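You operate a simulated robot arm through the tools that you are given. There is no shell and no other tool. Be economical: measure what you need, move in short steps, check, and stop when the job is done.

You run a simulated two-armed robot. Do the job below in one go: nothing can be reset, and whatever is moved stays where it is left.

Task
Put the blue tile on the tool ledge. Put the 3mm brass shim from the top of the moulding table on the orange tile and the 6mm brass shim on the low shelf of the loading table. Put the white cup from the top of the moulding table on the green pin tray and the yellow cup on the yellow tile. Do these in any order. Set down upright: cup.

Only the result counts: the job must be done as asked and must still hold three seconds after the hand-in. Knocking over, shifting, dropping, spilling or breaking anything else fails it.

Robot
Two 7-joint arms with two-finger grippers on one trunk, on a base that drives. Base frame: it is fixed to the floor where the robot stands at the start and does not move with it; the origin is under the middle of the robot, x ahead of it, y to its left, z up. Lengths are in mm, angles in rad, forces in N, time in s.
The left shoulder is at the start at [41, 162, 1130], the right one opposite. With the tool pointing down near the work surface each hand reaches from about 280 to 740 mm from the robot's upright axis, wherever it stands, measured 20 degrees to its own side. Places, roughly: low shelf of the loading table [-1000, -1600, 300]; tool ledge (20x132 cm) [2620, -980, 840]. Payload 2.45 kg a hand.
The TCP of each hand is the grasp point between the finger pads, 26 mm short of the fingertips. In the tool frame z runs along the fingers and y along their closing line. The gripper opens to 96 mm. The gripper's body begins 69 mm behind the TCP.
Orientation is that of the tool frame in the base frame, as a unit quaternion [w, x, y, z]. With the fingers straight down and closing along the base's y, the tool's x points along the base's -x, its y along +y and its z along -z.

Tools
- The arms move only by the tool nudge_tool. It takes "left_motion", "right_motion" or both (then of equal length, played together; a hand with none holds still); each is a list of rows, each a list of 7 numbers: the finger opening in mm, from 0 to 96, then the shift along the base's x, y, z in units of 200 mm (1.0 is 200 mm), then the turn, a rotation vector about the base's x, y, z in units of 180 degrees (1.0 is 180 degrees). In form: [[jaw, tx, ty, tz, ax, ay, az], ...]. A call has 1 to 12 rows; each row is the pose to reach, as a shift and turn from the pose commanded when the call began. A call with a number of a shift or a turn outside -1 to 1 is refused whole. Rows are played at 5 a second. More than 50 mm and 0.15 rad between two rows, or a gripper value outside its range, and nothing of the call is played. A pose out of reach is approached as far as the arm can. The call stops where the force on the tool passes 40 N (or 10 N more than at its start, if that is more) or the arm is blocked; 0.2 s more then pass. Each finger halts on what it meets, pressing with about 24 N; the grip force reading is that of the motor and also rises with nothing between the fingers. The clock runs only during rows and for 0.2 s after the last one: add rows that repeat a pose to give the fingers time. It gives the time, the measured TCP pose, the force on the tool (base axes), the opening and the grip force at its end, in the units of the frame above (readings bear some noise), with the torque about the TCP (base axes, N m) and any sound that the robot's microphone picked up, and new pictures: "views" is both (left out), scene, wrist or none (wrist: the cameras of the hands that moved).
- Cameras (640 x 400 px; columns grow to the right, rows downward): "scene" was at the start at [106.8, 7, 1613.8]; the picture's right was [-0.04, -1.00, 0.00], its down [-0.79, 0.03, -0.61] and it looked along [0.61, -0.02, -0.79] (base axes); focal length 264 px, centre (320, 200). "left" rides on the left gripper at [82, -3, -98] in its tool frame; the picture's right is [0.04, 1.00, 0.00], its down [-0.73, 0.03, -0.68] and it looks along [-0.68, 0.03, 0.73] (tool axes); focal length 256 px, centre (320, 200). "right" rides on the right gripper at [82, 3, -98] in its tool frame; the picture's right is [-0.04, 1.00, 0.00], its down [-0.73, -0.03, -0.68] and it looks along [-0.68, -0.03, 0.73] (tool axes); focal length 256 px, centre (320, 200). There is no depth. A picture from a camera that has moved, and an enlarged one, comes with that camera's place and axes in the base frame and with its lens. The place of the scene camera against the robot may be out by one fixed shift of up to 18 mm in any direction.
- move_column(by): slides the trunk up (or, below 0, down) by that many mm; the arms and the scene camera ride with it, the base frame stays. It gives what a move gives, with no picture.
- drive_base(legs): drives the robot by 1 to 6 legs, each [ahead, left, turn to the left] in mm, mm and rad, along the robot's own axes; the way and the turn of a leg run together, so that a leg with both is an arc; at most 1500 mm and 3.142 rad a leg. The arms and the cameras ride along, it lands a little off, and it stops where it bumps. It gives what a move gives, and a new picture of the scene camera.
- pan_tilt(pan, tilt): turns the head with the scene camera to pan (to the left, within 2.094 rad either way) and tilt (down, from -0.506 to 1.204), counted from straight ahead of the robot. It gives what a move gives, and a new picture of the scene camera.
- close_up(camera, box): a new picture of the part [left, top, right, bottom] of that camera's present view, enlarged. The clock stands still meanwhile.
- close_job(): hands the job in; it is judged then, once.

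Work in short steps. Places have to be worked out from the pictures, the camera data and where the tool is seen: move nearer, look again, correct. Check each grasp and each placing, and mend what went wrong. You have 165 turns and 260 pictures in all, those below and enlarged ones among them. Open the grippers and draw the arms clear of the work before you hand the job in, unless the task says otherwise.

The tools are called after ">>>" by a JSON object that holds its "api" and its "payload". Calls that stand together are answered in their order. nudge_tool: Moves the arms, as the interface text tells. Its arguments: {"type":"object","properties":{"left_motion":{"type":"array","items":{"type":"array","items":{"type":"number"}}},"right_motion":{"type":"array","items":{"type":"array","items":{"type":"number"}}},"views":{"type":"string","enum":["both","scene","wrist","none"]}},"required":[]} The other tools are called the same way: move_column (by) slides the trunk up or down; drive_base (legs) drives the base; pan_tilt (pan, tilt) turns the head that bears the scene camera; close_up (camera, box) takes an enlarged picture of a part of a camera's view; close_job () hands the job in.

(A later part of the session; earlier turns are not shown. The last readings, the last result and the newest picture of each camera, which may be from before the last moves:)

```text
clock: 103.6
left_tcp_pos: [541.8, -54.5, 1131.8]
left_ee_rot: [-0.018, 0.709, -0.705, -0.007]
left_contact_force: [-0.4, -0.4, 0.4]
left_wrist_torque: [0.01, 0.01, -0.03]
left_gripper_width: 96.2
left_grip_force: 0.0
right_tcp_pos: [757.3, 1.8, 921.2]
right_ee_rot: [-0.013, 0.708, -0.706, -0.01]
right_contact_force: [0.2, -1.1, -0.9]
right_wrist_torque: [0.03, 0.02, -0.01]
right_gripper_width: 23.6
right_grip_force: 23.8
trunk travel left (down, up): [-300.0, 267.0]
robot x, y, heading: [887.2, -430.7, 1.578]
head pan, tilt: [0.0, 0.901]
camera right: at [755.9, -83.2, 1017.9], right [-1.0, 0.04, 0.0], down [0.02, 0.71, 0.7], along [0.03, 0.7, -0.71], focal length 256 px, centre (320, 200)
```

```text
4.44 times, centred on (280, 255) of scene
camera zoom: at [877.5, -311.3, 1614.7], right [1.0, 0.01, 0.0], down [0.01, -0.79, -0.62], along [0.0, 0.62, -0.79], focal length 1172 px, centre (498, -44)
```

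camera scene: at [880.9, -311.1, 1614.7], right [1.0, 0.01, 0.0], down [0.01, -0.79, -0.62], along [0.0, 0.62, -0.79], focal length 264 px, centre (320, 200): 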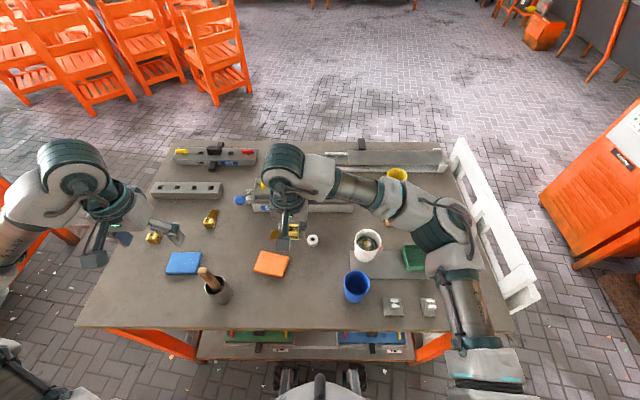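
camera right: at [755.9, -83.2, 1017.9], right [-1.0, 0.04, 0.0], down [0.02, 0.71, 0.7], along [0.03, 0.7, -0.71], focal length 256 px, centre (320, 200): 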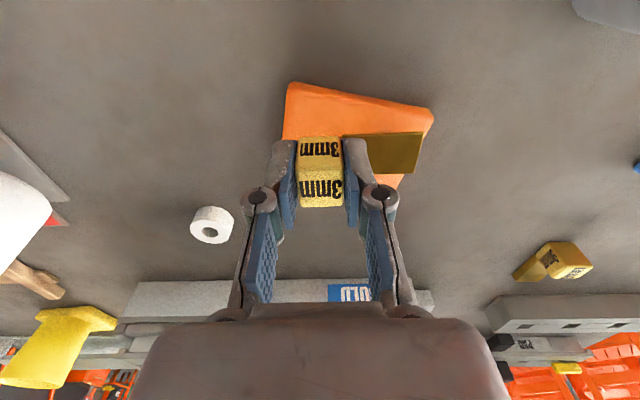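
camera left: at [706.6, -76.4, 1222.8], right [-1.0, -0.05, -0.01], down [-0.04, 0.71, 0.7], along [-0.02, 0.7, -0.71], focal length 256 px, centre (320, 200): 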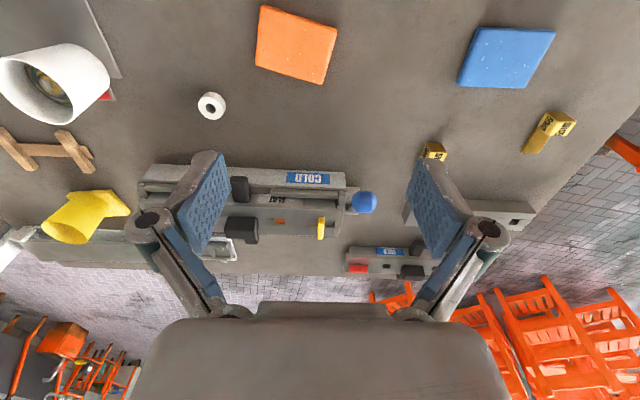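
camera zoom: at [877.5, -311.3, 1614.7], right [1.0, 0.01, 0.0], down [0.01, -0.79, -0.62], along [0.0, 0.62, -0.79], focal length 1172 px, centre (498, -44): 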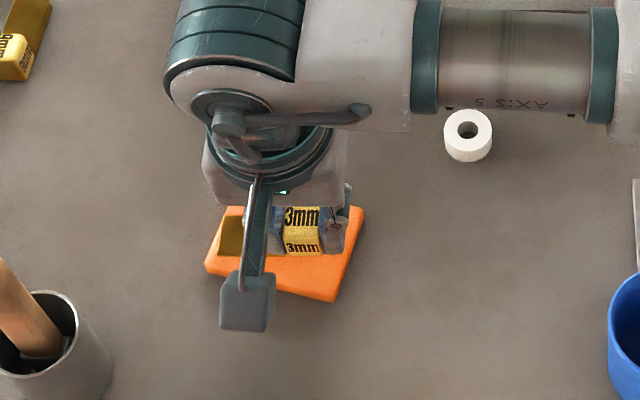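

Shim is over the tile; shift +8 mm x and lower until contact.

>>> {"api": "nudge_tool", "payload": {"right_motion": [[0, 0.04, 0.01, -0.04, 0, 0, 0], [0, 0.04, 0.01, -0.06, 0, 0, 0], [0, 0.04, 0.01, -0.075, 0, 0, 0], [0, 0.04, 0.01, -0.075, 0, 0, 0]], "views": "none"}}

>>> {"api": "nudge_tool", "payload": {"right_motion": [[0, 0, 0, -0.01, 0, 0, 0], [0, 0, 0, -0.02, 0, 0, 0], [0, 0, 0, -0.02, 0, 0, 0]], "views": "wrist"}}

>>> {"api": "close_up", "payload": {"camera": "scene", "box": [220, 210, 340, 300]}}

```text
clock: 104.6
left_tcp_pos: [541.8, -54.6, 1132.5]
left_ee_rot: [-0.017, 0.71, -0.704, -0.007]
left_contact_force: [-0.8, 1.4, -0.9]
left_wrist_torque: [0.01, 0.02, -0.03]
left_gripper_width: 96.1
left_grip_force: 0.1
right_tcp_pos: [768.3, 5.5, 907.2]
right_ee_rot: [-0.013, 0.709, -0.706, -0.01]
right_contact_force: [-0.5, -0.4, -1.7]
right_wrist_torque: [-0.02, 0.0, 0.03]
right_gripper_width: 23.4
right_grip_force: 24.1
trunk travel left (down, up): [-300.0, 267.0]
robot x, y, heading: [889.1, -430.3, 1.58]
head pan, tilt: [0.0, 0.901]
```

```text
clock: 105.4
left_tcp_pos: [543.2, -55.9, 1132.1]
left_ee_rot: [-0.018, 0.709, -0.705, -0.008]
left_contact_force: [-0.2, -0.5, 0.0]
left_wrist_torque: [0.02, -0.01, 0.02]
left_gripper_width: 95.9
left_grip_force: 0.1
right_tcp_pos: [767.9, 6.4, 904.7]
right_ee_rot: [-0.012, 0.708, -0.706, -0.012]
right_contact_force: [-0.6, 1.5, 15.1]
right_wrist_torque: [-0.1, 0.04, -0.05]
right_gripper_width: 23.6
right_grip_force: 24.0
trunk travel left (down, up): [-300.0, 267.0]
robot x, y, heading: [891.1, -429.2, 1.581]
head pan, tilt: [0.0, 0.901]
camera right: at [765.6, -80.8, 999.7], right [-1.0, 0.04, 0.0], down [0.03, 0.71, 0.7], along [0.03, 0.7, -0.71], focal length 256 px, centre (320, 200)
```

right: 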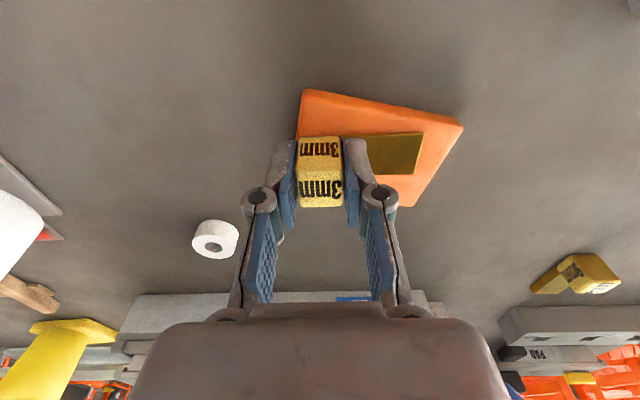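

```text
4.44 times, centred on (280, 255) of scene
camera zoom: at [881.5, -313.0, 1615.1], right [1.0, 0.01, 0.0], down [0.01, -0.79, -0.62], along [0.0, 0.62, -0.79], focal length 1172 px, centre (498, -44)
```

zoom: 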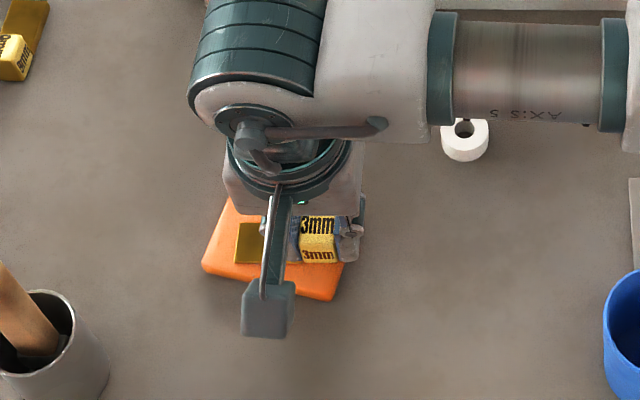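

Contact at 904.7. The block is near the tile's +x edge; lift slightly, shift −9 mm, set down and release.

>>> {"api": "nudge_tool", "payload": {"right_motion": [[0, 0, 0, 0.04, 0, 0, 0], [0, -0.045, 0.01, 0.04, 0, 0, 0], [0, -0.045, 0.01, 0.02, 0, 0, 0], [0, -0.045, 0.01, 0.005, 0, 0, 0], [0, -0.045, 0.01, 0.005, 0, 0, 0]], "views": "none"}}

>>> {"api": "nudge_tool", "payload": {"right_motion": [[35, 0, 0, 0, 0, 0, 0], [45, 0, 0, 0, 0, 0, 0], [45, 0, 0, 0.1, 0, 0, 0], [45, 0, 0, 0.3, 0, 0, 0], [60, 0, 0, 0.5, 0, 0, 0], [60, 0, 0, 0.7, 0, 0, 0], [60, 0, 0, 0.7, 0, 0, 0]], "views": "wrist"}}

```text
clock: 106.6
left_tcp_pos: [543.3, -54.3, 1132.8]
left_ee_rot: [-0.017, 0.708, -0.706, -0.008]
left_contact_force: [0.0, 0.3, 0.9]
left_wrist_torque: [-0.04, -0.02, 0.03]
left_gripper_width: 96.0
left_grip_force: 0.0
right_tcp_pos: [757.6, 9.9, 903.7]
right_ee_rot: [-0.013, 0.708, -0.706, -0.011]
right_contact_force: [-1.2, 0.2, -1.9]
right_wrist_torque: [0.02, -0.02, -0.01]
right_gripper_width: 23.6
right_grip_force: 24.0
trunk travel left (down, up): [-300.0, 267.0]
robot x, y, heading: [888.6, -425.9, 1.58]
head pan, tilt: [0.0, 0.901]
```

```text
clock: 108.2
left_tcp_pos: [543.6, -54.8, 1131.2]
left_ee_rot: [-0.017, 0.709, -0.705, -0.007]
left_contact_force: [0.6, 0.1, -0.4]
left_wrist_torque: [-0.03, -0.02, 0.03]
left_gripper_width: 96.0
left_grip_force: 0.1
right_tcp_pos: [760.2, 7.9, 1044.4]
right_ee_rot: [-0.014, 0.708, -0.706, -0.01]
right_contact_force: [0.7, 0.3, -0.8]
right_wrist_torque: [0.02, -0.01, 0.0]
right_gripper_width: 60.1
right_grip_force: 0.2
trunk travel left (down, up): [-300.0, 267.0]
robot x, y, heading: [891.2, -433.7, 1.579]
head pan, tilt: [0.0, 0.901]
camera right: at [756.7, -79.2, 1142.0], right [-1.0, 0.04, 0.0], down [0.03, 0.71, 0.7], along [0.03, 0.7, -0.71], focal length 256 px, centre (320, 200)
```

right: 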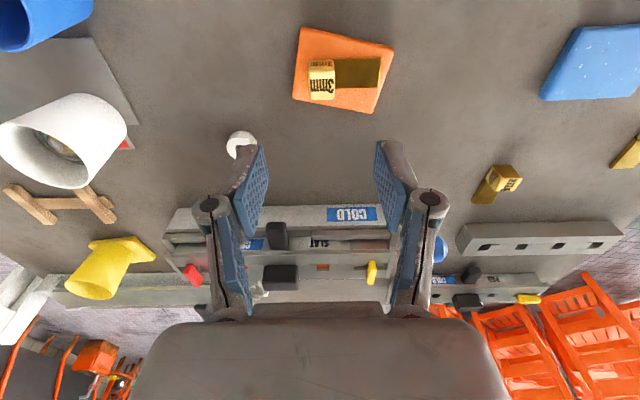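

3 mm shim is on the orange tile. Now move the right hand toward the white cup (≈(1015,75)) to measure it.

>>> {"api": "nudge_tool", "payload": {"right_motion": [[96, 0.1, 0, 0.15, 0, 0, 0], [96, 0.3, 0.05, 0.3, 0, 0, 0], [96, 0.5, 0.1, 0.4, 0, 0, 0], [96, 0.75, 0.1, 0.4, 0, 0, 0], [96, 1, 0.1, 0.4, 0, 0, 0], [96, 1, 0.1, 0.4, 0, 0, 0]], "views": "wrist"}}

>>> {"api": "close_up", "payload": {"camera": "scene", "box": [330, 210, 450, 310]}}

```text
refused: row 2 steps farther than a row can; nothing moved
```

```text
4.00 times, centred on (390, 260) of scene
camera zoom: at [880.1, -310.8, 1614.6], right [1.0, 0.01, 0.0], down [0.01, -0.79, -0.62], along [0.0, 0.62, -0.79], focal length 1055 px, centre (40, -40)
```

zoom: 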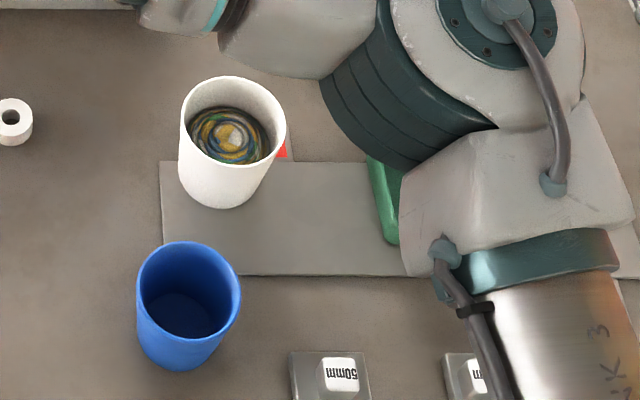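

White cup holds liquid; rim ≈77 mm. Redo the move with smaller steps.

>>> {"api": "nudge_tool", "payload": {"right_motion": [[96, 0.1, 0, 0.15, 0, 0, 0], [96, 0.28, 0.05, 0.3, 0, 0, 0], [96, 0.5, 0.1, 0.35, 0, 0, 0], [96, 0.74, 0.1, 0.35, 0, 0, 0], [96, 0.98, 0.1, 0.35, 0, 0, 0], [96, 1, 0.1, 0.35, 0, 0, 0]], "views": "wrist"}}

```text
clock: 109.6
left_tcp_pos: [542.8, -54.3, 1131.7]
left_ee_rot: [-0.017, 0.709, -0.705, -0.007]
left_contact_force: [0.3, 0.4, -0.4]
left_wrist_torque: [-0.01, -0.01, 0.01]
left_gripper_width: 96.0
left_grip_force: 0.1
right_tcp_pos: [958.2, 28.2, 1112.3]
right_ee_rot: [-0.013, 0.708, -0.706, -0.01]
right_contact_force: [-0.8, 0.7, 0.3]
right_wrist_torque: [-0.02, 0.0, 0.01]
right_gripper_width: 96.1
right_grip_force: 0.1
trunk travel left (down, up): [-300.0, 267.0]
robot x, y, heading: [884.1, -429.7, 1.578]
head pan, tilt: [0.0, 0.901]
camera right: at [955.1, -57.7, 1209.3], right [-1.0, 0.04, 0.0], down [0.02, 0.71, 0.7], along [0.03, 0.7, -0.71], focal length 256 px, centre (320, 200)
```

right: 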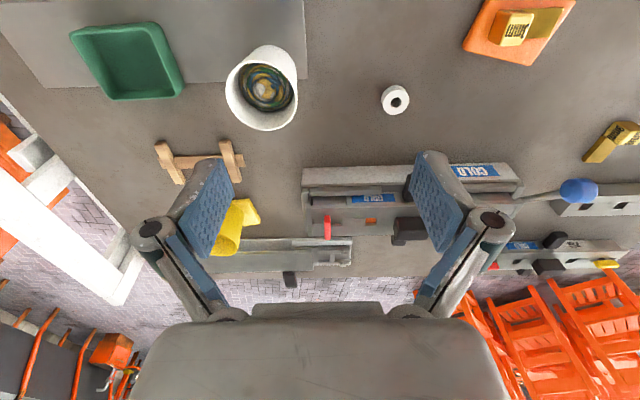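

Cup ≈ (1023,46). Move above it at z≈1010 and re-measure.

>>> {"api": "nudge_tool", "payload": {"right_motion": [[96, 0.16, 0.05, -0.1, 0, 0, 0], [96, 0.325, 0.09, -0.25, 0, 0, 0], [96, 0.325, 0.09, -0.4, 0, 0, 0], [96, 0.325, 0.09, -0.5, 0, 0, 0], [96, 0.325, 0.09, -0.5, 0, 0, 0]], "views": "wrist"}}

>>> {"api": "close_up", "payload": {"camera": "scene", "box": [330, 210, 450, 310]}}

```text
clock: 110.8
left_tcp_pos: [541.4, -56.4, 1131.4]
left_ee_rot: [-0.018, 0.71, -0.704, -0.006]
left_contact_force: [-0.5, 0.1, -0.6]
left_wrist_torque: [0.0, 0.02, 0.0]
left_gripper_width: 96.4
left_grip_force: 0.1
right_tcp_pos: [1021.2, 45.8, 1011.6]
right_ee_rot: [-0.014, 0.708, -0.706, -0.011]
right_contact_force: [0.0, 0.2, 0.5]
right_wrist_torque: [-0.02, -0.02, 0.02]
right_gripper_width: 95.9
right_grip_force: 0.1
trunk travel left (down, up): [-300.0, 267.0]
robot x, y, heading: [886.7, -429.0, 1.582]
head pan, tilt: [0.0, 0.901]
camera right: at [1018.6, -40.6, 1109.1], right [-1.0, 0.04, 0.0], down [0.02, 0.71, 0.7], along [0.03, 0.7, -0.71], focal length 256 px, centre (320, 200)
```

right: 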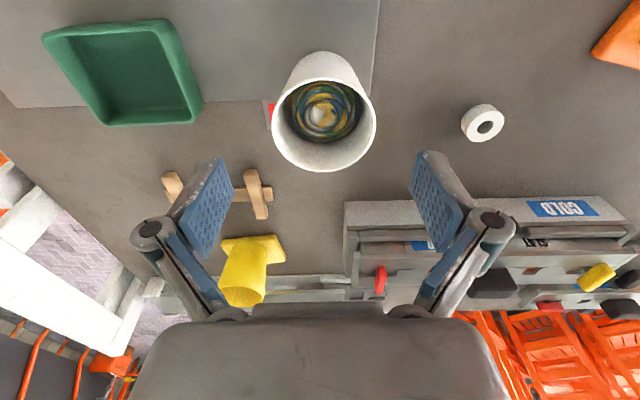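

```text
4.00 times, centred on (390, 260) of scene
camera zoom: at [878.4, -311.5, 1614.7], right [1.0, 0.01, 0.0], down [0.01, -0.79, -0.62], along [0.0, 0.62, -0.79], focal length 1055 px, centre (40, -40)
```

zoom: 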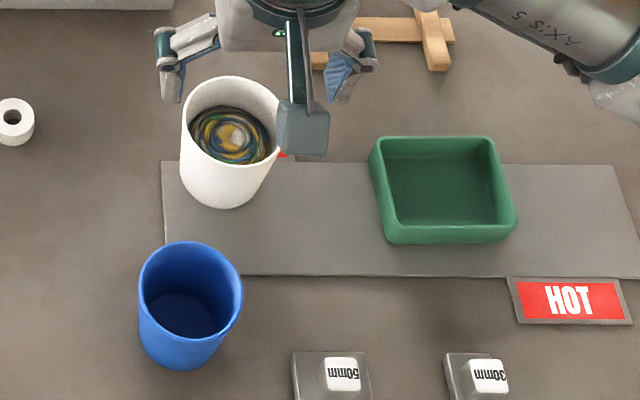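

White rim estimated at z≈937, centre (1021,47). Lower in steps and check centring.

>>> {"api": "nudge_tool", "payload": {"right_motion": [[96, 0, 0.01, -0.12, 0, 0, 0], [96, 0, 0.01, -0.24, 0, 0, 0], [96, 0, 0.01, -0.24, 0, 0, 0]], "views": "wrist"}}

>>> {"api": "close_up", "payload": {"camera": "scene", "box": [330, 210, 450, 310]}}

```text
clock: 111.6
left_tcp_pos: [541.7, -55.8, 1131.7]
left_ee_rot: [-0.019, 0.709, -0.705, -0.008]
left_contact_force: [-0.3, 0.2, -0.6]
left_wrist_torque: [-0.02, -0.01, 0.02]
left_gripper_width: 96.1
left_grip_force: 0.1
right_tcp_pos: [1021.0, 48.2, 966.3]
right_ee_rot: [-0.013, 0.708, -0.706, -0.011]
right_contact_force: [0.2, 0.1, 0.3]
right_wrist_torque: [0.0, 0.0, -0.03]
right_gripper_width: 96.0
right_grip_force: 0.0
trunk travel left (down, up): [-300.0, 267.0]
robot x, y, heading: [890.3, -431.3, 1.579]
head pan, tilt: [0.0, 0.901]
camera right: at [1018.4, -38.1, 1062.6], right [-1.0, 0.04, 0.0], down [0.02, 0.71, 0.7], along [0.03, 0.7, -0.71], focal length 256 px, centre (320, 200)
```

right: 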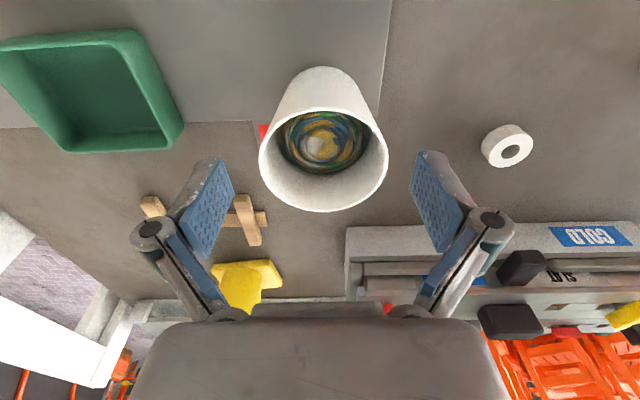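

```text
4.00 times, centred on (390, 260) of scene
camera zoom: at [881.1, -311.6, 1614.7], right [1.0, 0.01, 0.0], down [0.01, -0.79, -0.62], along [0.0, 0.62, -0.79], focal length 1055 px, centre (40, -40)
```

zoom: 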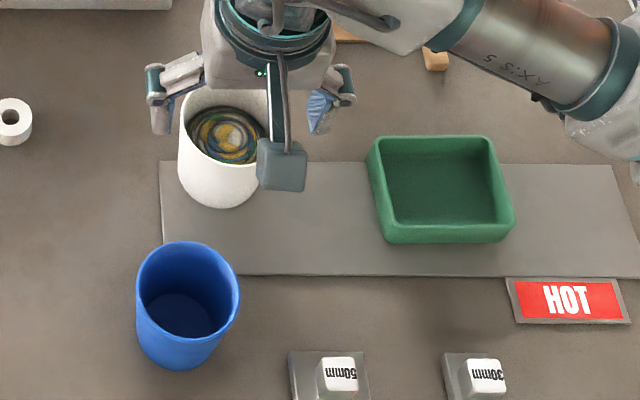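

Rim is at tip level (z≈940) and centred. Descend to z≈926 and close gently.

>>> {"api": "nudge_tool", "payload": {"right_motion": [[96, 0, 0, -0.1, 0, 0, 0], [96, 0, 0, -0.2, 0, 0, 0], [96, 0, 0, -0.2, 0, 0, 0], [84, 0, 0, -0.2, 0, 0, 0], [76, 0, 0, -0.2, 0, 0, 0], [68, 0, 0, -0.2, 0, 0, 0], [60, 0, 0, -0.2, 0, 0, 0], [50, 0, 0, -0.2, 0, 0, 0], [50, 0, 0, -0.2, 0, 0, 0]], "views": "wrist"}}

>>> {"api": "close_up", "payload": {"camera": "scene", "box": [330, 210, 450, 310]}}

```text
clock: 113.6
left_tcp_pos: [543.7, -55.5, 1132.4]
left_ee_rot: [-0.018, 0.709, -0.705, -0.008]
left_contact_force: [0.5, 0.0, 0.5]
left_wrist_torque: [0.02, -0.05, 0.0]
left_gripper_width: 96.0
left_grip_force: 0.1
right_tcp_pos: [1023.0, 47.7, 926.5]
right_ee_rot: [-0.012, 0.708, -0.706, -0.011]
right_contact_force: [-1.8, 0.4, 4.5]
right_wrist_torque: [0.06, 0.04, -0.01]
right_gripper_width: 70.3
right_grip_force: 23.7
trunk travel left (down, up): [-300.0, 267.0]
robot x, y, heading: [887.4, -428.1, 1.575]
head pan, tilt: [0.0, 0.901]
camera right: at [1020.2, -37.9, 1022.7], right [-1.0, 0.04, 0.0], down [0.03, 0.71, 0.7], along [0.03, 0.7, -0.71], focal length 256 px, centre (320, 200)
```

right: 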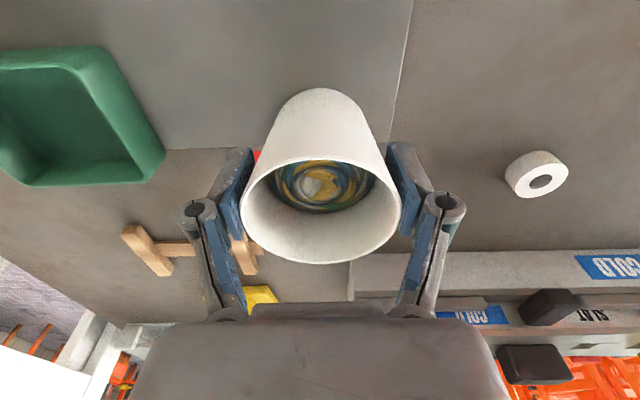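

```text
4.00 times, centred on (390, 260) of scene
camera zoom: at [882.4, -311.9, 1614.8], right [1.0, 0.01, 0.0], down [0.01, -0.79, -0.62], along [0.0, 0.62, -0.79], focal length 1055 px, centre (40, -40)
```

zoom: 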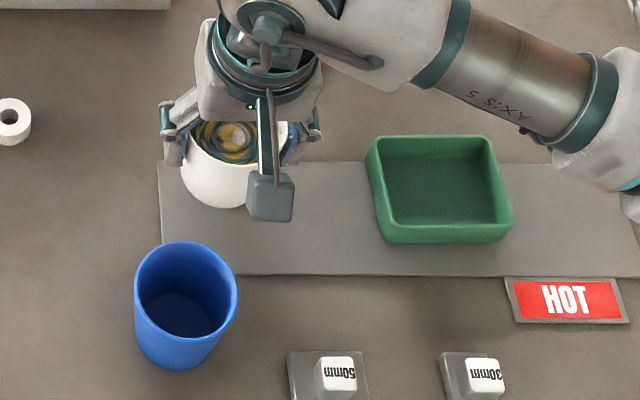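

White cup gripped (70.3 mm), well centred. Lift slowly, then carry to above the green tray (≈(1184,30)).

>>> {"api": "nudge_tool", "payload": {"right_motion": [[50, 0, 0, 0.03, 0, 0, 0], [50, 0, 0, 0.08, 0, 0, 0], [50, 0, 0, 0.14, 0, 0, 0], [50, 0, 0, 0.2, 0, 0, 0], [50, 0, 0, 0.26, 0, 0, 0], [50, 0, 0, 0.32, 0, 0, 0], [50, 0, 0, 0.36, 0, 0, 0], [50, 0, 0, 0.38, 0, 0, 0], [50, 0, 0, 0.38, 0, 0, 0]], "views": "wrist"}}

>>> {"api": "nudge_tool", "payload": {"right_motion": [[50, 0.03, 0, 0, 0, 0, 0], [50, 0.09, -0.01, 0, 0, 0, 0], [50, 0.17, -0.02, 0, 0, 0, 0], [50, 0.26, -0.03, 0, 0, 0, 0], [50, 0.36, -0.04, 0, 0, 0, 0], [50, 0.46, -0.05, 0, 0, 0, 0], [50, 0.55, -0.06, 0, 0, 0, 0], [50, 0.64, -0.07, 0, 0, 0, 0], [50, 0.72, -0.08, 0, 0, 0, 0], [50, 0.78, -0.09, 0, 0, 0, 0], [50, 0.81, -0.09, 0, 0, 0, 0], [50, 0.81, -0.09, 0, 0, 0, 0]], "views": "both"}}

>>> {"api": "close_up", "payload": {"camera": "scene", "box": [370, 210, 490, 310]}}

```text
clock: 115.6
left_tcp_pos: [544.6, -55.2, 1131.1]
left_ee_rot: [-0.017, 0.708, -0.706, -0.007]
left_contact_force: [-0.6, -0.4, -0.2]
left_wrist_torque: [0.02, 0.02, -0.02]
left_gripper_width: 95.9
left_grip_force: 0.0
right_tcp_pos: [1022.9, 49.2, 1001.5]
right_ee_rot: [-0.012, 0.709, -0.705, -0.011]
right_contact_force: [0.1, 0.9, -0.6]
right_wrist_torque: [-0.04, -0.03, -0.03]
right_gripper_width: 70.6
right_grip_force: 24.7
trunk travel left (down, up): [-300.0, 267.0]
robot x, y, heading: [890.0, -431.9, 1.582]
head pan, tilt: [0.0, 0.901]
camera right: at [1020.4, -37.4, 1099.0], right [-1.0, 0.04, 0.0], down [0.03, 0.71, 0.7], along [0.03, 0.7, -0.71], focal length 256 px, centre (320, 200)
```

right: 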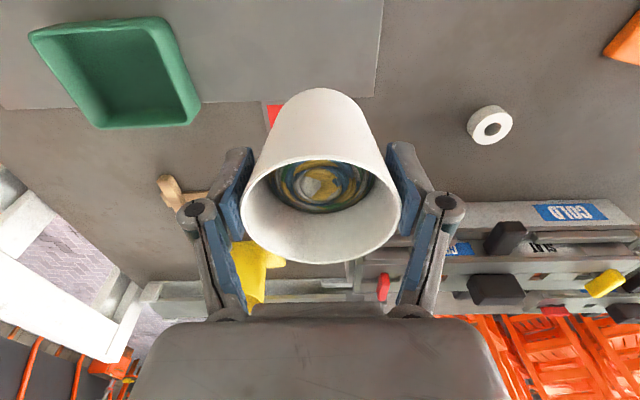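

```text
clock: 118.2
left_tcp_pos: [545.4, -55.6, 1131.3]
left_ee_rot: [-0.018, 0.709, -0.705, -0.008]
left_contact_force: [-0.3, 0.1, 0.1]
left_wrist_torque: [0.01, -0.01, -0.02]
left_gripper_width: 96.0
left_grip_force: 0.1
right_tcp_pos: [1187.2, 30.1, 1000.0]
right_ee_rot: [-0.012, 0.708, -0.706, -0.011]
right_contact_force: [-0.8, 0.4, -0.7]
right_wrist_torque: [-0.02, 0.0, -0.01]
right_gripper_width: 70.2
right_grip_force: 24.0
trunk travel left (down, up): [-300.0, 267.0]
robot x, y, heading: [887.0, -428.6, 1.581]
head pan, tilt: [0.0, 0.901]
camera scene: at [884.8, -311.6, 1614.7], right [1.0, 0.01, 0.0], down [0.01, -0.79, -0.62], along [0.0, 0.62, -0.79], focal length 264 px, centre (320, 200)
camera right: at [1184.3, -55.7, 1097.4], right [-1.0, 0.04, 0.0], down [0.03, 0.71, 0.7], along [0.03, 0.7, -0.71], focal length 256 px, centre (320, 200)
```

scene: 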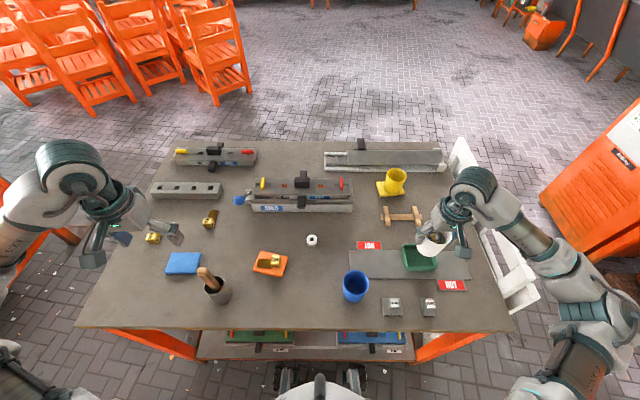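
right: 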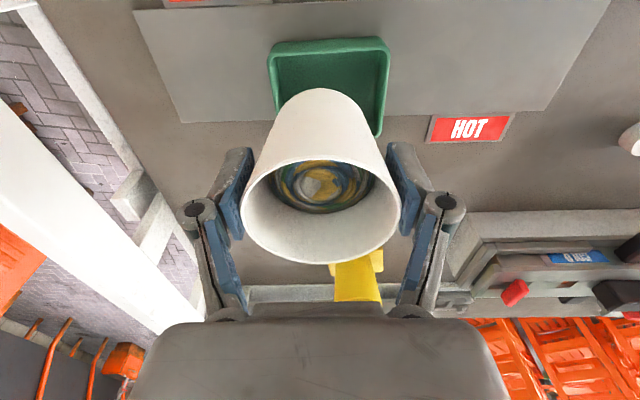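

```text
4.00 times, centred on (430, 260) of scene
camera zoom: at [884.8, -311.6, 1614.7], right [1.0, 0.01, 0.0], down [0.01, -0.79, -0.62], along [0.0, 0.62, -0.79], focal length 1055 px, centre (-120, -40)
```

zoom: 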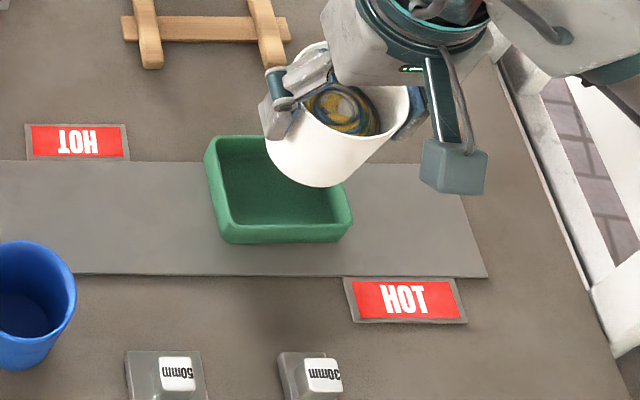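

Tray centre ≈ (1182,29). Correct −5 mm in x and lower to just above the tray rim.

>>> {"api": "nudge_tool", "payload": {"right_motion": [[50, -0.015, 0, -0.03, 0, 0, 0], [50, -0.025, -0.005, -0.08, 0, 0, 0], [50, -0.025, -0.005, -0.13, 0, 0, 0], [50, -0.025, -0.005, -0.17, 0, 0, 0], [50, -0.025, -0.005, -0.19, 0, 0, 0], [50, -0.025, -0.005, -0.19, 0, 0, 0]], "views": "wrist"}}

>>> {"api": "close_up", "payload": {"camera": "scene", "box": [370, 210, 490, 310]}}

```text
clock: 119.6
left_tcp_pos: [543.5, -54.9, 1131.7]
left_ee_rot: [-0.016, 0.708, -0.706, -0.007]
left_contact_force: [0.2, -0.5, -0.3]
left_wrist_torque: [-0.01, 0.02, 0.02]
left_gripper_width: 95.9
left_grip_force: 0.1
right_tcp_pos: [1182.8, 27.6, 963.8]
right_ee_rot: [-0.012, 0.708, -0.706, -0.011]
right_contact_force: [-0.4, -0.1, -0.9]
right_wrist_torque: [-0.01, 0.03, 0.04]
right_gripper_width: 70.4
right_grip_force: 24.8
trunk travel left (down, up): [-300.0, 267.0]
robot x, y, heading: [888.3, -428.8, 1.578]
head pan, tilt: [0.0, 0.901]
camera right: at [1180.1, -58.5, 1060.0], right [-1.0, 0.04, 0.0], down [0.03, 0.71, 0.7], along [0.03, 0.7, -0.71], focal length 256 px, centre (320, 200)
```

right: 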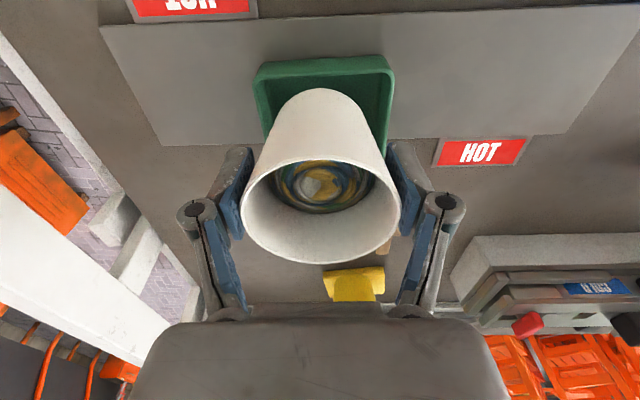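

```text
4.00 times, centred on (430, 260) of scene
camera zoom: at [884.8, -311.6, 1614.7], right [1.0, 0.01, 0.0], down [0.01, -0.79, -0.62], along [0.0, 0.62, -0.79], focal length 1055 px, centre (-120, -40)
```

zoom: 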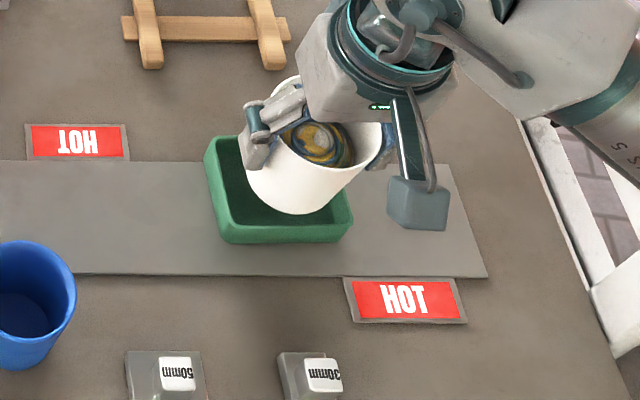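

Cup and tray centres agree within a few mm. Lower into the tray in small steps.

>>> {"api": "nudge_tool", "payload": {"right_motion": [[50, 0, 0, -0.04, 0, 0, 0], [50, 0, 0, -0.08, 0, 0, 0], [50, 0, 0, -0.11, 0, 0, 0], [50, 0, 0, -0.13, 0, 0, 0], [50, 0, 0, -0.13, 0, 0, 0]], "views": "wrist"}}

>>> {"api": "close_up", "payload": {"camera": "scene", "box": [370, 210, 490, 310]}}

```text
clock: 120.8
left_tcp_pos: [543.4, -54.7, 1132.1]
left_ee_rot: [-0.018, 0.708, -0.706, -0.008]
left_contact_force: [-0.5, 0.5, -0.2]
left_wrist_torque: [0.0, 0.0, 0.01]
left_gripper_width: 95.9
left_grip_force: 0.1
right_tcp_pos: [1182.3, 30.1, 939.9]
right_ee_rot: [-0.012, 0.709, -0.705, -0.011]
right_contact_force: [0.1, 0.4, -0.4]
right_wrist_torque: [-0.01, 0.01, 0.0]
right_gripper_width: 70.3
right_grip_force: 23.5
trunk travel left (down, up): [-300.0, 267.0]
robot x, y, heading: [890.5, -432.0, 1.58]
head pan, tilt: [0.0, 0.901]
camera right: at [1179.2, -55.9, 1034.8], right [-1.0, 0.04, 0.0], down [0.03, 0.71, 0.7], along [0.03, 0.7, -0.71], focal length 256 px, centre (320, 200)
```

right: 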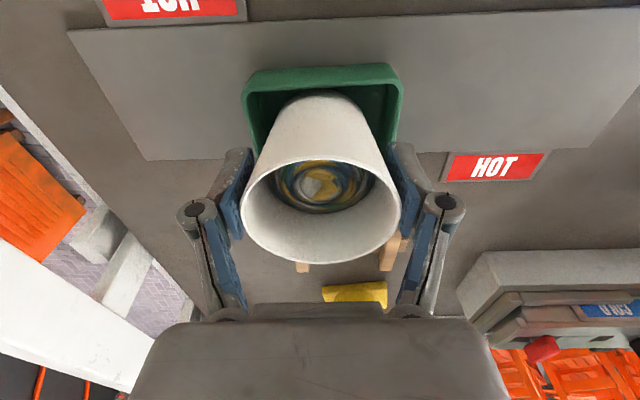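

```text
4.00 times, centred on (430, 260) of scene
camera zoom: at [884.8, -311.7, 1614.7], right [1.0, 0.01, 0.0], down [0.01, -0.79, -0.62], along [0.0, 0.62, -0.79], focal length 1055 px, centre (-120, -40)
```

zoom: 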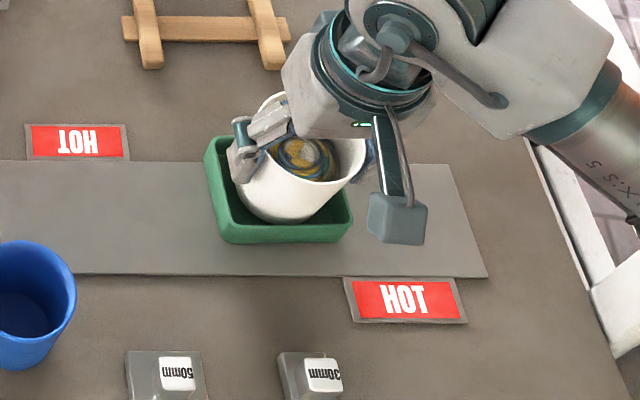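

Base is inside the tray without contact; nudge +4 mm y and lower until contact.

>>> {"api": "nudge_tool", "payload": {"right_motion": [[50, 0, 0.02, 0, 0, 0, 0], [50, 0, 0.02, -0.02, 0, 0, 0], [50, 0, 0.02, -0.035, 0, 0, 0], [50, 0, 0.02, -0.035, 0, 0, 0]], "views": "none"}}

>>> {"api": "nudge_tool", "payload": {"right_motion": [[50, 0, 0, -0.01, 0, 0, 0], [50, 0, 0, -0.015, 0, 0, 0], [50, 0, 0, -0.015, 0, 0, 0]], "views": "wrist"}}

>>> {"api": "close_up", "payload": {"camera": "scene", "box": [370, 210, 490, 310]}}

```text
clock: 121.8
left_tcp_pos: [545.2, -55.2, 1131.9]
left_ee_rot: [-0.017, 0.709, -0.705, -0.007]
left_contact_force: [0.7, 0.5, 0.3]
left_wrist_torque: [0.01, 0.04, 0.0]
left_gripper_width: 96.1
left_grip_force: 0.0
right_tcp_pos: [1181.6, 33.5, 930.2]
right_ee_rot: [-0.012, 0.707, -0.707, -0.011]
right_contact_force: [-0.2, -0.6, -1.1]
right_wrist_torque: [0.0, -0.01, -0.02]
right_gripper_width: 70.4
right_grip_force: 23.7
trunk travel left (down, up): [-300.0, 267.0]
robot x, y, heading: [888.5, -429.2, 1.58]
head pan, tilt: [0.0, 0.901]
```

```text
clock: 122.6
left_tcp_pos: [544.6, -54.8, 1132.0]
left_ee_rot: [-0.018, 0.709, -0.705, -0.009]
left_contact_force: [0.6, -0.1, -0.3]
left_wrist_torque: [0.0, 0.01, -0.01]
left_gripper_width: 96.3
left_grip_force: 0.1
right_tcp_pos: [1180.6, 33.4, 929.8]
right_ee_rot: [-0.013, 0.708, -0.706, -0.013]
right_contact_force: [1.5, 2.9, 10.9]
right_wrist_torque: [0.21, -0.09, 0.0]
right_gripper_width: 71.0
right_grip_force: 24.2
trunk travel left (down, up): [-300.0, 267.0]
robot x, y, heading: [887.6, -426.7, 1.58]
head pan, tilt: [0.0, 0.901]
camera right: at [1178.7, -53.0, 1025.7], right [-1.0, 0.04, 0.0], down [0.03, 0.71, 0.71], along [0.03, 0.7, -0.71], focal length 256 px, centre (320, 200)
```

right: 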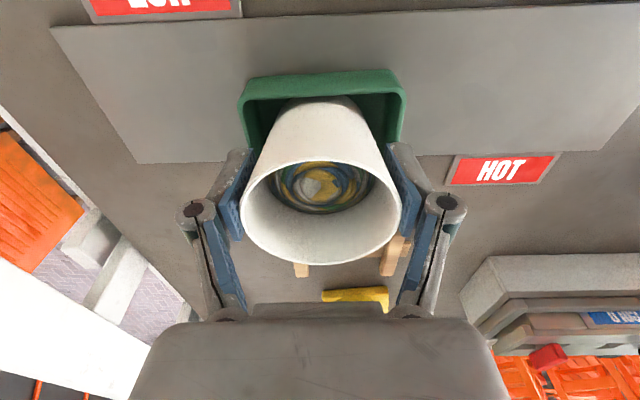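

```text
4.00 times, centred on (430, 260) of scene
camera zoom: at [884.0, -312.7, 1615.0], right [1.0, 0.01, 0.0], down [0.01, -0.79, -0.62], along [0.0, 0.62, -0.79], focal length 1055 px, centre (-120, -40)
```

zoom: 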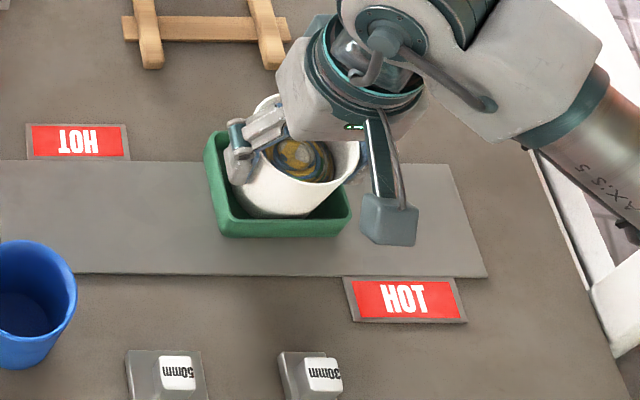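

Contact at base level ~867 (tray floor). Ease up 1 mm, release slowly.

>>> {"api": "nudge_tool", "payload": {"right_motion": [[50, 0, 0, 0.008, 0, 0, 0], [69, 0, 0, 0.008, 0, 0, 0], [74, 0, 0, 0.008, 0, 0, 0], [80, 0, 0, 0.008, 0, 0, 0], [88, 0, 0, 0.008, 0, 0, 0], [88, 0, 0, 0.008, 0, 0, 0]], "views": "wrist"}}

>>> {"api": "close_up", "payload": {"camera": "scene", "box": [370, 210, 490, 310]}}

```text
clock: 124.0
left_tcp_pos: [543.1, -54.6, 1130.7]
left_ee_rot: [-0.018, 0.709, -0.705, -0.007]
left_contact_force: [0.2, -0.4, 0.7]
left_wrist_torque: [-0.01, 0.0, 0.01]
left_gripper_width: 95.9
left_grip_force: 0.0
right_tcp_pos: [1182.1, 33.9, 928.8]
right_ee_rot: [-0.013, 0.708, -0.706, -0.01]
right_contact_force: [0.2, 0.2, -0.1]
right_wrist_torque: [0.02, -0.02, 0.03]
right_gripper_width: 87.8
right_grip_force: 0.0
trunk travel left (down, up): [-300.0, 267.0]
robot x, y, heading: [888.0, -432.0, 1.583]
head pan, tilt: [0.0, 0.901]
camera right: at [1178.6, -52.3, 1026.4], right [-1.0, 0.04, 0.0], down [0.03, 0.71, 0.7], along [0.03, 0.7, -0.71], focal length 256 px, centre (320, 200)
```

right: 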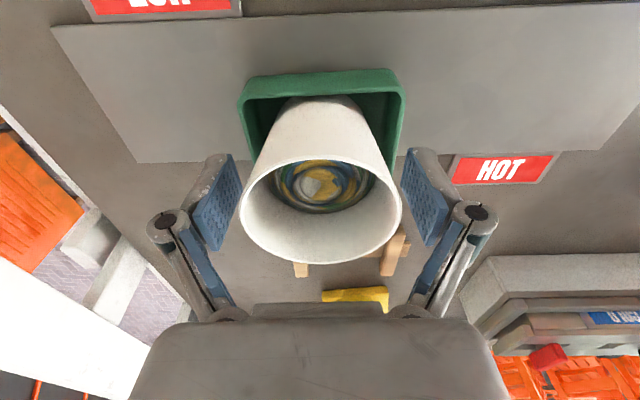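

```text
4.00 times, centred on (430, 260) of scene
camera zoom: at [884.7, -311.9, 1614.7], right [1.0, 0.01, 0.0], down [0.01, -0.79, -0.62], along [0.0, 0.62, -0.79], focal length 1055 px, centre (-120, -40)
```

zoom: 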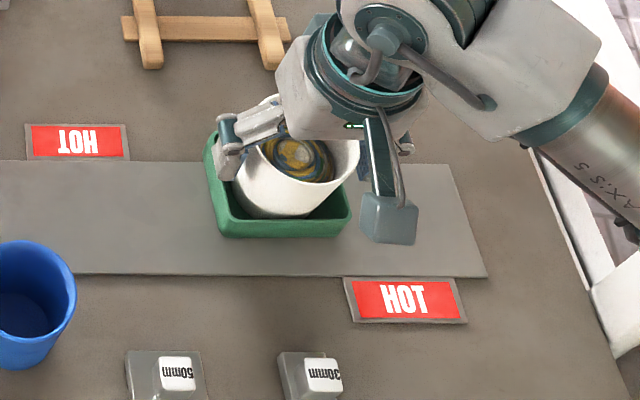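

Released and stable. Raise the right hand straight up.

>>> {"api": "nudge_tool", "payload": {"right_motion": [[90, 0, 0, 0.05, 0, 0, 0], [90, 0, 0, 0.15, 0, 0, 0], [90, 0, 0, 0.35, 0, 0, 0], [90, 0, 0, 0.55, 0, 0, 0], [90, 0, 0, 0.75, 0, 0, 0], [90, 0, -0.1, 0.9, 0, 0, 0], [90, 0, -0.3, 0.9, 0, 0, 0], [90, 0, -0.5, 0.9, 0, 0, 0]], "views": "wrist"}}

>>> {"api": "close_up", "payload": {"camera": "scene", "box": [340, 160, 500, 310]}}

>>> {"api": "nudge_tool", "payload": {"left_motion": [[96, -0.1, 0.1, 0, 0, 0, 0], [96, -0.2, 0.2, 0, 0, 0, 0], [96, -0.3, 0.3, -0.1, 0, 0, 0], [96, -0.3, 0.3, -0.2, 0, 0, 0], [96, -0.3, 0.3, -0.2, 0, 0, 0]], "views": "wrist"}}

```text
clock: 125.8
left_tcp_pos: [545.9, -55.9, 1132.2]
left_ee_rot: [-0.017, 0.709, -0.705, -0.009]
left_contact_force: [0.2, 0.0, -0.2]
left_wrist_torque: [0.01, -0.02, 0.01]
left_gripper_width: 95.8
left_grip_force: 0.0
right_tcp_pos: [1185.7, -69.5, 1115.1]
right_ee_rot: [-0.012, 0.708, -0.706, -0.011]
right_contact_force: [0.8, 0.7, 0.0]
right_wrist_torque: [0.04, -0.02, 0.02]
right_gripper_width: 90.1
right_grip_force: 0.1
trunk travel left (down, up): [-300.0, 267.0]
robot x, y, heading: [888.4, -429.1, 1.581]
head pan, tilt: [0.0, 0.901]
camera right: at [1183.1, -155.4, 1211.6], right [-1.0, 0.04, 0.0], down [0.03, 0.71, 0.7], along [0.03, 0.7, -0.71], focal length 256 px, centre (320, 200)
```

right: 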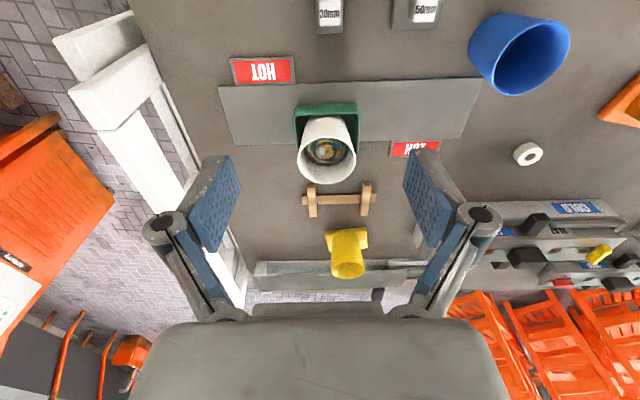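

```text
2.67 times, centred on (420, 235) of scene
camera zoom: at [885.9, -314.4, 1614.9], right [1.0, 0.01, 0.0], down [0.01, -0.78, -0.62], along [-0.01, 0.62, -0.78], focal length 704 px, centre (53, 107)
```

zoom: 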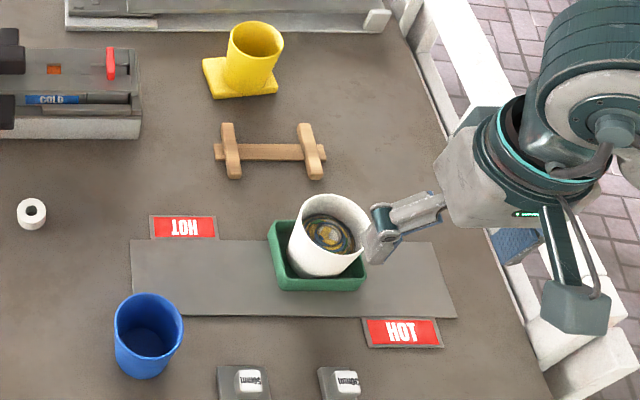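

```text
clock: 127.0
left_tcp_pos: [484.2, 7.8, 1087.6]
left_ee_rot: [-0.017, 0.709, -0.705, -0.008]
left_contact_force: [0.0, -0.1, -0.4]
left_wrist_torque: [0.0, -0.06, 0.02]
left_gripper_width: 96.1
left_grip_force: 0.0
right_tcp_pos: [1185.3, -68.4, 1114.7]
right_ee_rot: [-0.012, 0.708, -0.706, -0.011]
right_contact_force: [0.0, -0.7, 0.5]
right_wrist_torque: [0.05, 0.04, -0.03]
right_gripper_width: 89.8
right_grip_force: 0.0
trunk travel left (down, up): [-300.0, 267.0]
robot x, y, heading: [891.4, -426.8, 1.579]
head pan, tilt: [0.0, 0.901]
camera left: at [485.3, -77.7, 1183.4], right [-1.0, -0.05, -0.02], down [-0.04, 0.71, 0.7], along [-0.02, 0.7, -0.71], focal length 256 px, centre (320, 200)
```

left: 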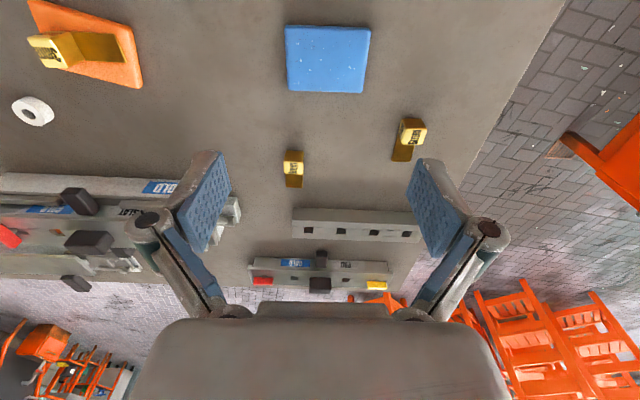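

Cups look right. Blue tile ≈ (478,12), 88 (x) × 68 (y) mm, so I grip across y: rotate the left hand 90°.

>>> {"api": "nudge_tool", "payload": {"left_motion": [[96, 0, 0, 0, 0, 0, 0.04], [96, 0, 0, 0, 0, 0, 0.08], [96, 0, 0, 0, 0, 0, 0.12], [96, 0, 0, 0, 0, 0, 0.16], [96, 0, 0, 0, 0, 0, 0.2], [96, 0, 0, 0, 0, 0, 0.24], [96, 0, 0, 0, 0, 0, 0.28], [96, 0, 0, 0, 0, 0, 0.32], [96, 0, 0, 0, 0, 0, 0.36], [96, 0, 0, 0, 0, 0, 0.4], [96, 0, 0, 0, 0, 0, 0.44], [96, 0, 0, 0, 0, 0, 0.48]], "views": "wrist"}}

```text
clock: 129.6
left_tcp_pos: [483.6, 7.1, 1086.3]
left_ee_rot: [-0.007, 0.999, -0.029, -0.019]
left_contact_force: [-0.6, -0.3, 0.0]
left_wrist_torque: [-0.02, 0.0, 0.01]
left_gripper_width: 95.9
left_grip_force: 0.1
right_tcp_pos: [1184.5, -67.7, 1115.3]
right_ee_rot: [-0.012, 0.708, -0.706, -0.012]
right_contact_force: [0.3, 0.6, -0.7]
right_wrist_torque: [-0.02, -0.01, -0.03]
right_gripper_width: 90.1
right_grip_force: 0.1
trunk travel left (down, up): [-300.0, 267.0]
robot x, y, heading: [889.8, -428.4, 1.576]
head pan, tilt: [0.0, 0.901]
camera left: at [568.5, 5.9, 1182.1], right [-0.02, -1.0, -0.01], down [-0.71, 0.0, 0.7], along [-0.7, 0.02, -0.71], focal length 256 px, centre (320, 200)
```

left: 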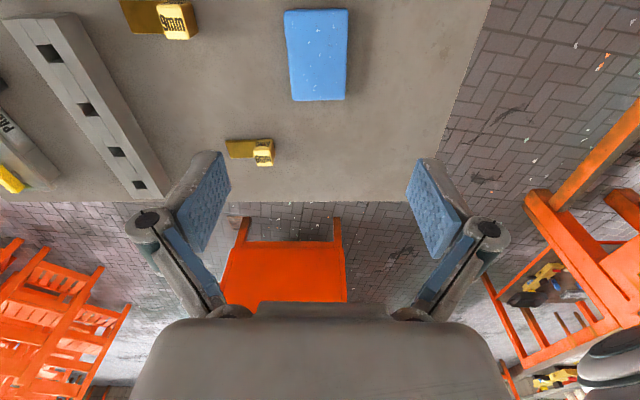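

Tile centre ≈ (480,13). Centre over it and descend partway.

>>> {"api": "nudge_tool", "payload": {"left_motion": [[96, -0.01, 0.03, -0.2, 0, 0, 0], [96, -0.02, 0.03, -0.4, 0, 0, 0], [96, -0.02, 0.03, -0.6, 0, 0, 0], [96, -0.02, 0.03, -0.7, 0, 0, 0], [96, -0.02, 0.03, -0.7, 0, 0, 0]], "views": "both"}}

```text
clock: 130.8
left_tcp_pos: [479.5, 16.3, 945.1]
left_ee_rot: [-0.007, 0.999, -0.029, -0.018]
left_contact_force: [-0.2, 0.1, -0.6]
left_wrist_torque: [-0.03, 0.0, 0.01]
left_gripper_width: 96.0
left_grip_force: 0.0
right_tcp_pos: [1183.3, -68.3, 1114.0]
right_ee_rot: [-0.013, 0.708, -0.706, -0.011]
right_contact_force: [-0.4, 0.0, 0.1]
right_wrist_torque: [0.04, 0.03, 0.01]
right_gripper_width: 90.1
right_grip_force: 0.0
trunk travel left (down, up): [-300.0, 267.0]
robot x, y, heading: [891.0, -427.6, 1.576]
head pan, tilt: [0.0, 0.901]
camera scene: at [884.4, -312.3, 1614.8], right [1.0, 0.01, 0.0], down [0.01, -0.79, -0.62], along [0.0, 0.62, -0.79], focal length 264 px, centre (320, 200)
camera left: at [563.6, 13.3, 1042.0], right [-0.02, -1.0, -0.01], down [-0.71, 0.0, 0.7], along [-0.7, 0.02, -0.71], focal length 256 px, centre (320, 200)
```

scene: 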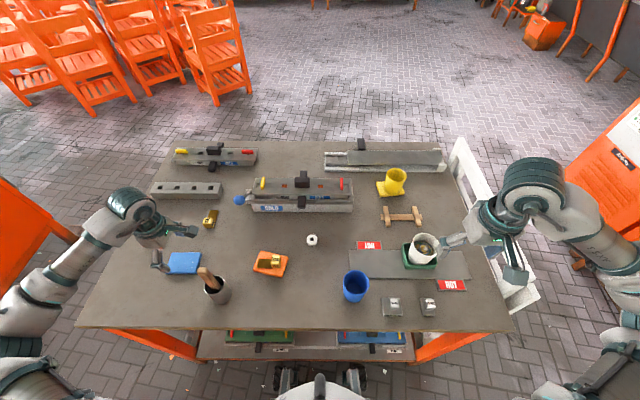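
left: 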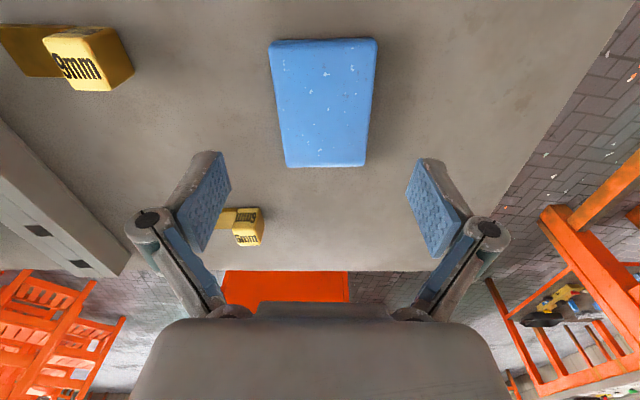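

Aligned. Descend to z≈889 and grip the tile.

>>> {"api": "nudge_tool", "payload": {"left_motion": [[96, 0.005, -0.01, -0.12, 0, 0, 0], [96, 0.005, -0.01, -0.24, 0, 0, 0], [96, 0.005, -0.01, -0.28, 0, 0, 0], [80, 0.005, -0.01, -0.28, 0, 0, 0], [60, 0.005, -0.01, -0.28, 0, 0, 0], [50, 0.005, -0.01, -0.28, 0, 0, 0], [40, 0.005, -0.01, -0.28, 0, 0, 0]], "views": "wrist"}}

```text
clock: 132.4
left_tcp_pos: [479.6, 11.6, 891.9]
left_ee_rot: [-0.006, 0.999, -0.028, -0.018]
left_contact_force: [-0.8, -0.2, 4.2]
left_wrist_torque: [0.05, -0.05, 0.06]
left_gripper_width: 64.8
left_grip_force: 24.1
right_tcp_pos: [1184.2, -68.0, 1114.7]
right_ee_rot: [-0.013, 0.708, -0.706, -0.011]
right_contact_force: [-0.5, 0.1, 0.3]
right_wrist_torque: [0.01, 0.01, 0.01]
right_gripper_width: 90.3
right_grip_force: 0.0
trunk travel left (down, up): [-300.0, 267.0]
robot x, y, heading: [887.4, -427.1, 1.58]
head pan, tilt: [0.0, 0.901]
camera left: at [565.1, 9.5, 986.8], right [-0.02, -1.0, -0.01], down [-0.71, 0.0, 0.7], along [-0.7, 0.02, -0.71], focal length 256 px, centre (320, 200)
```

left: 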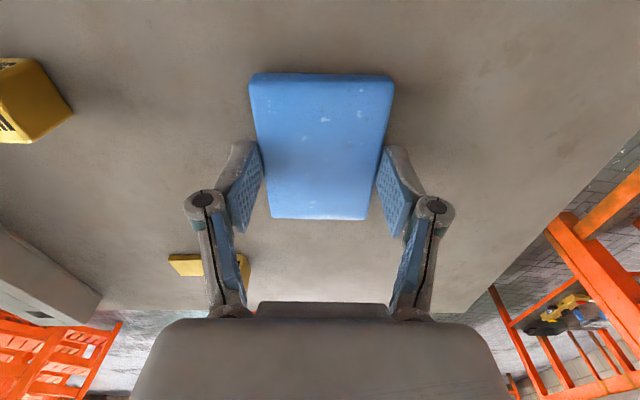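

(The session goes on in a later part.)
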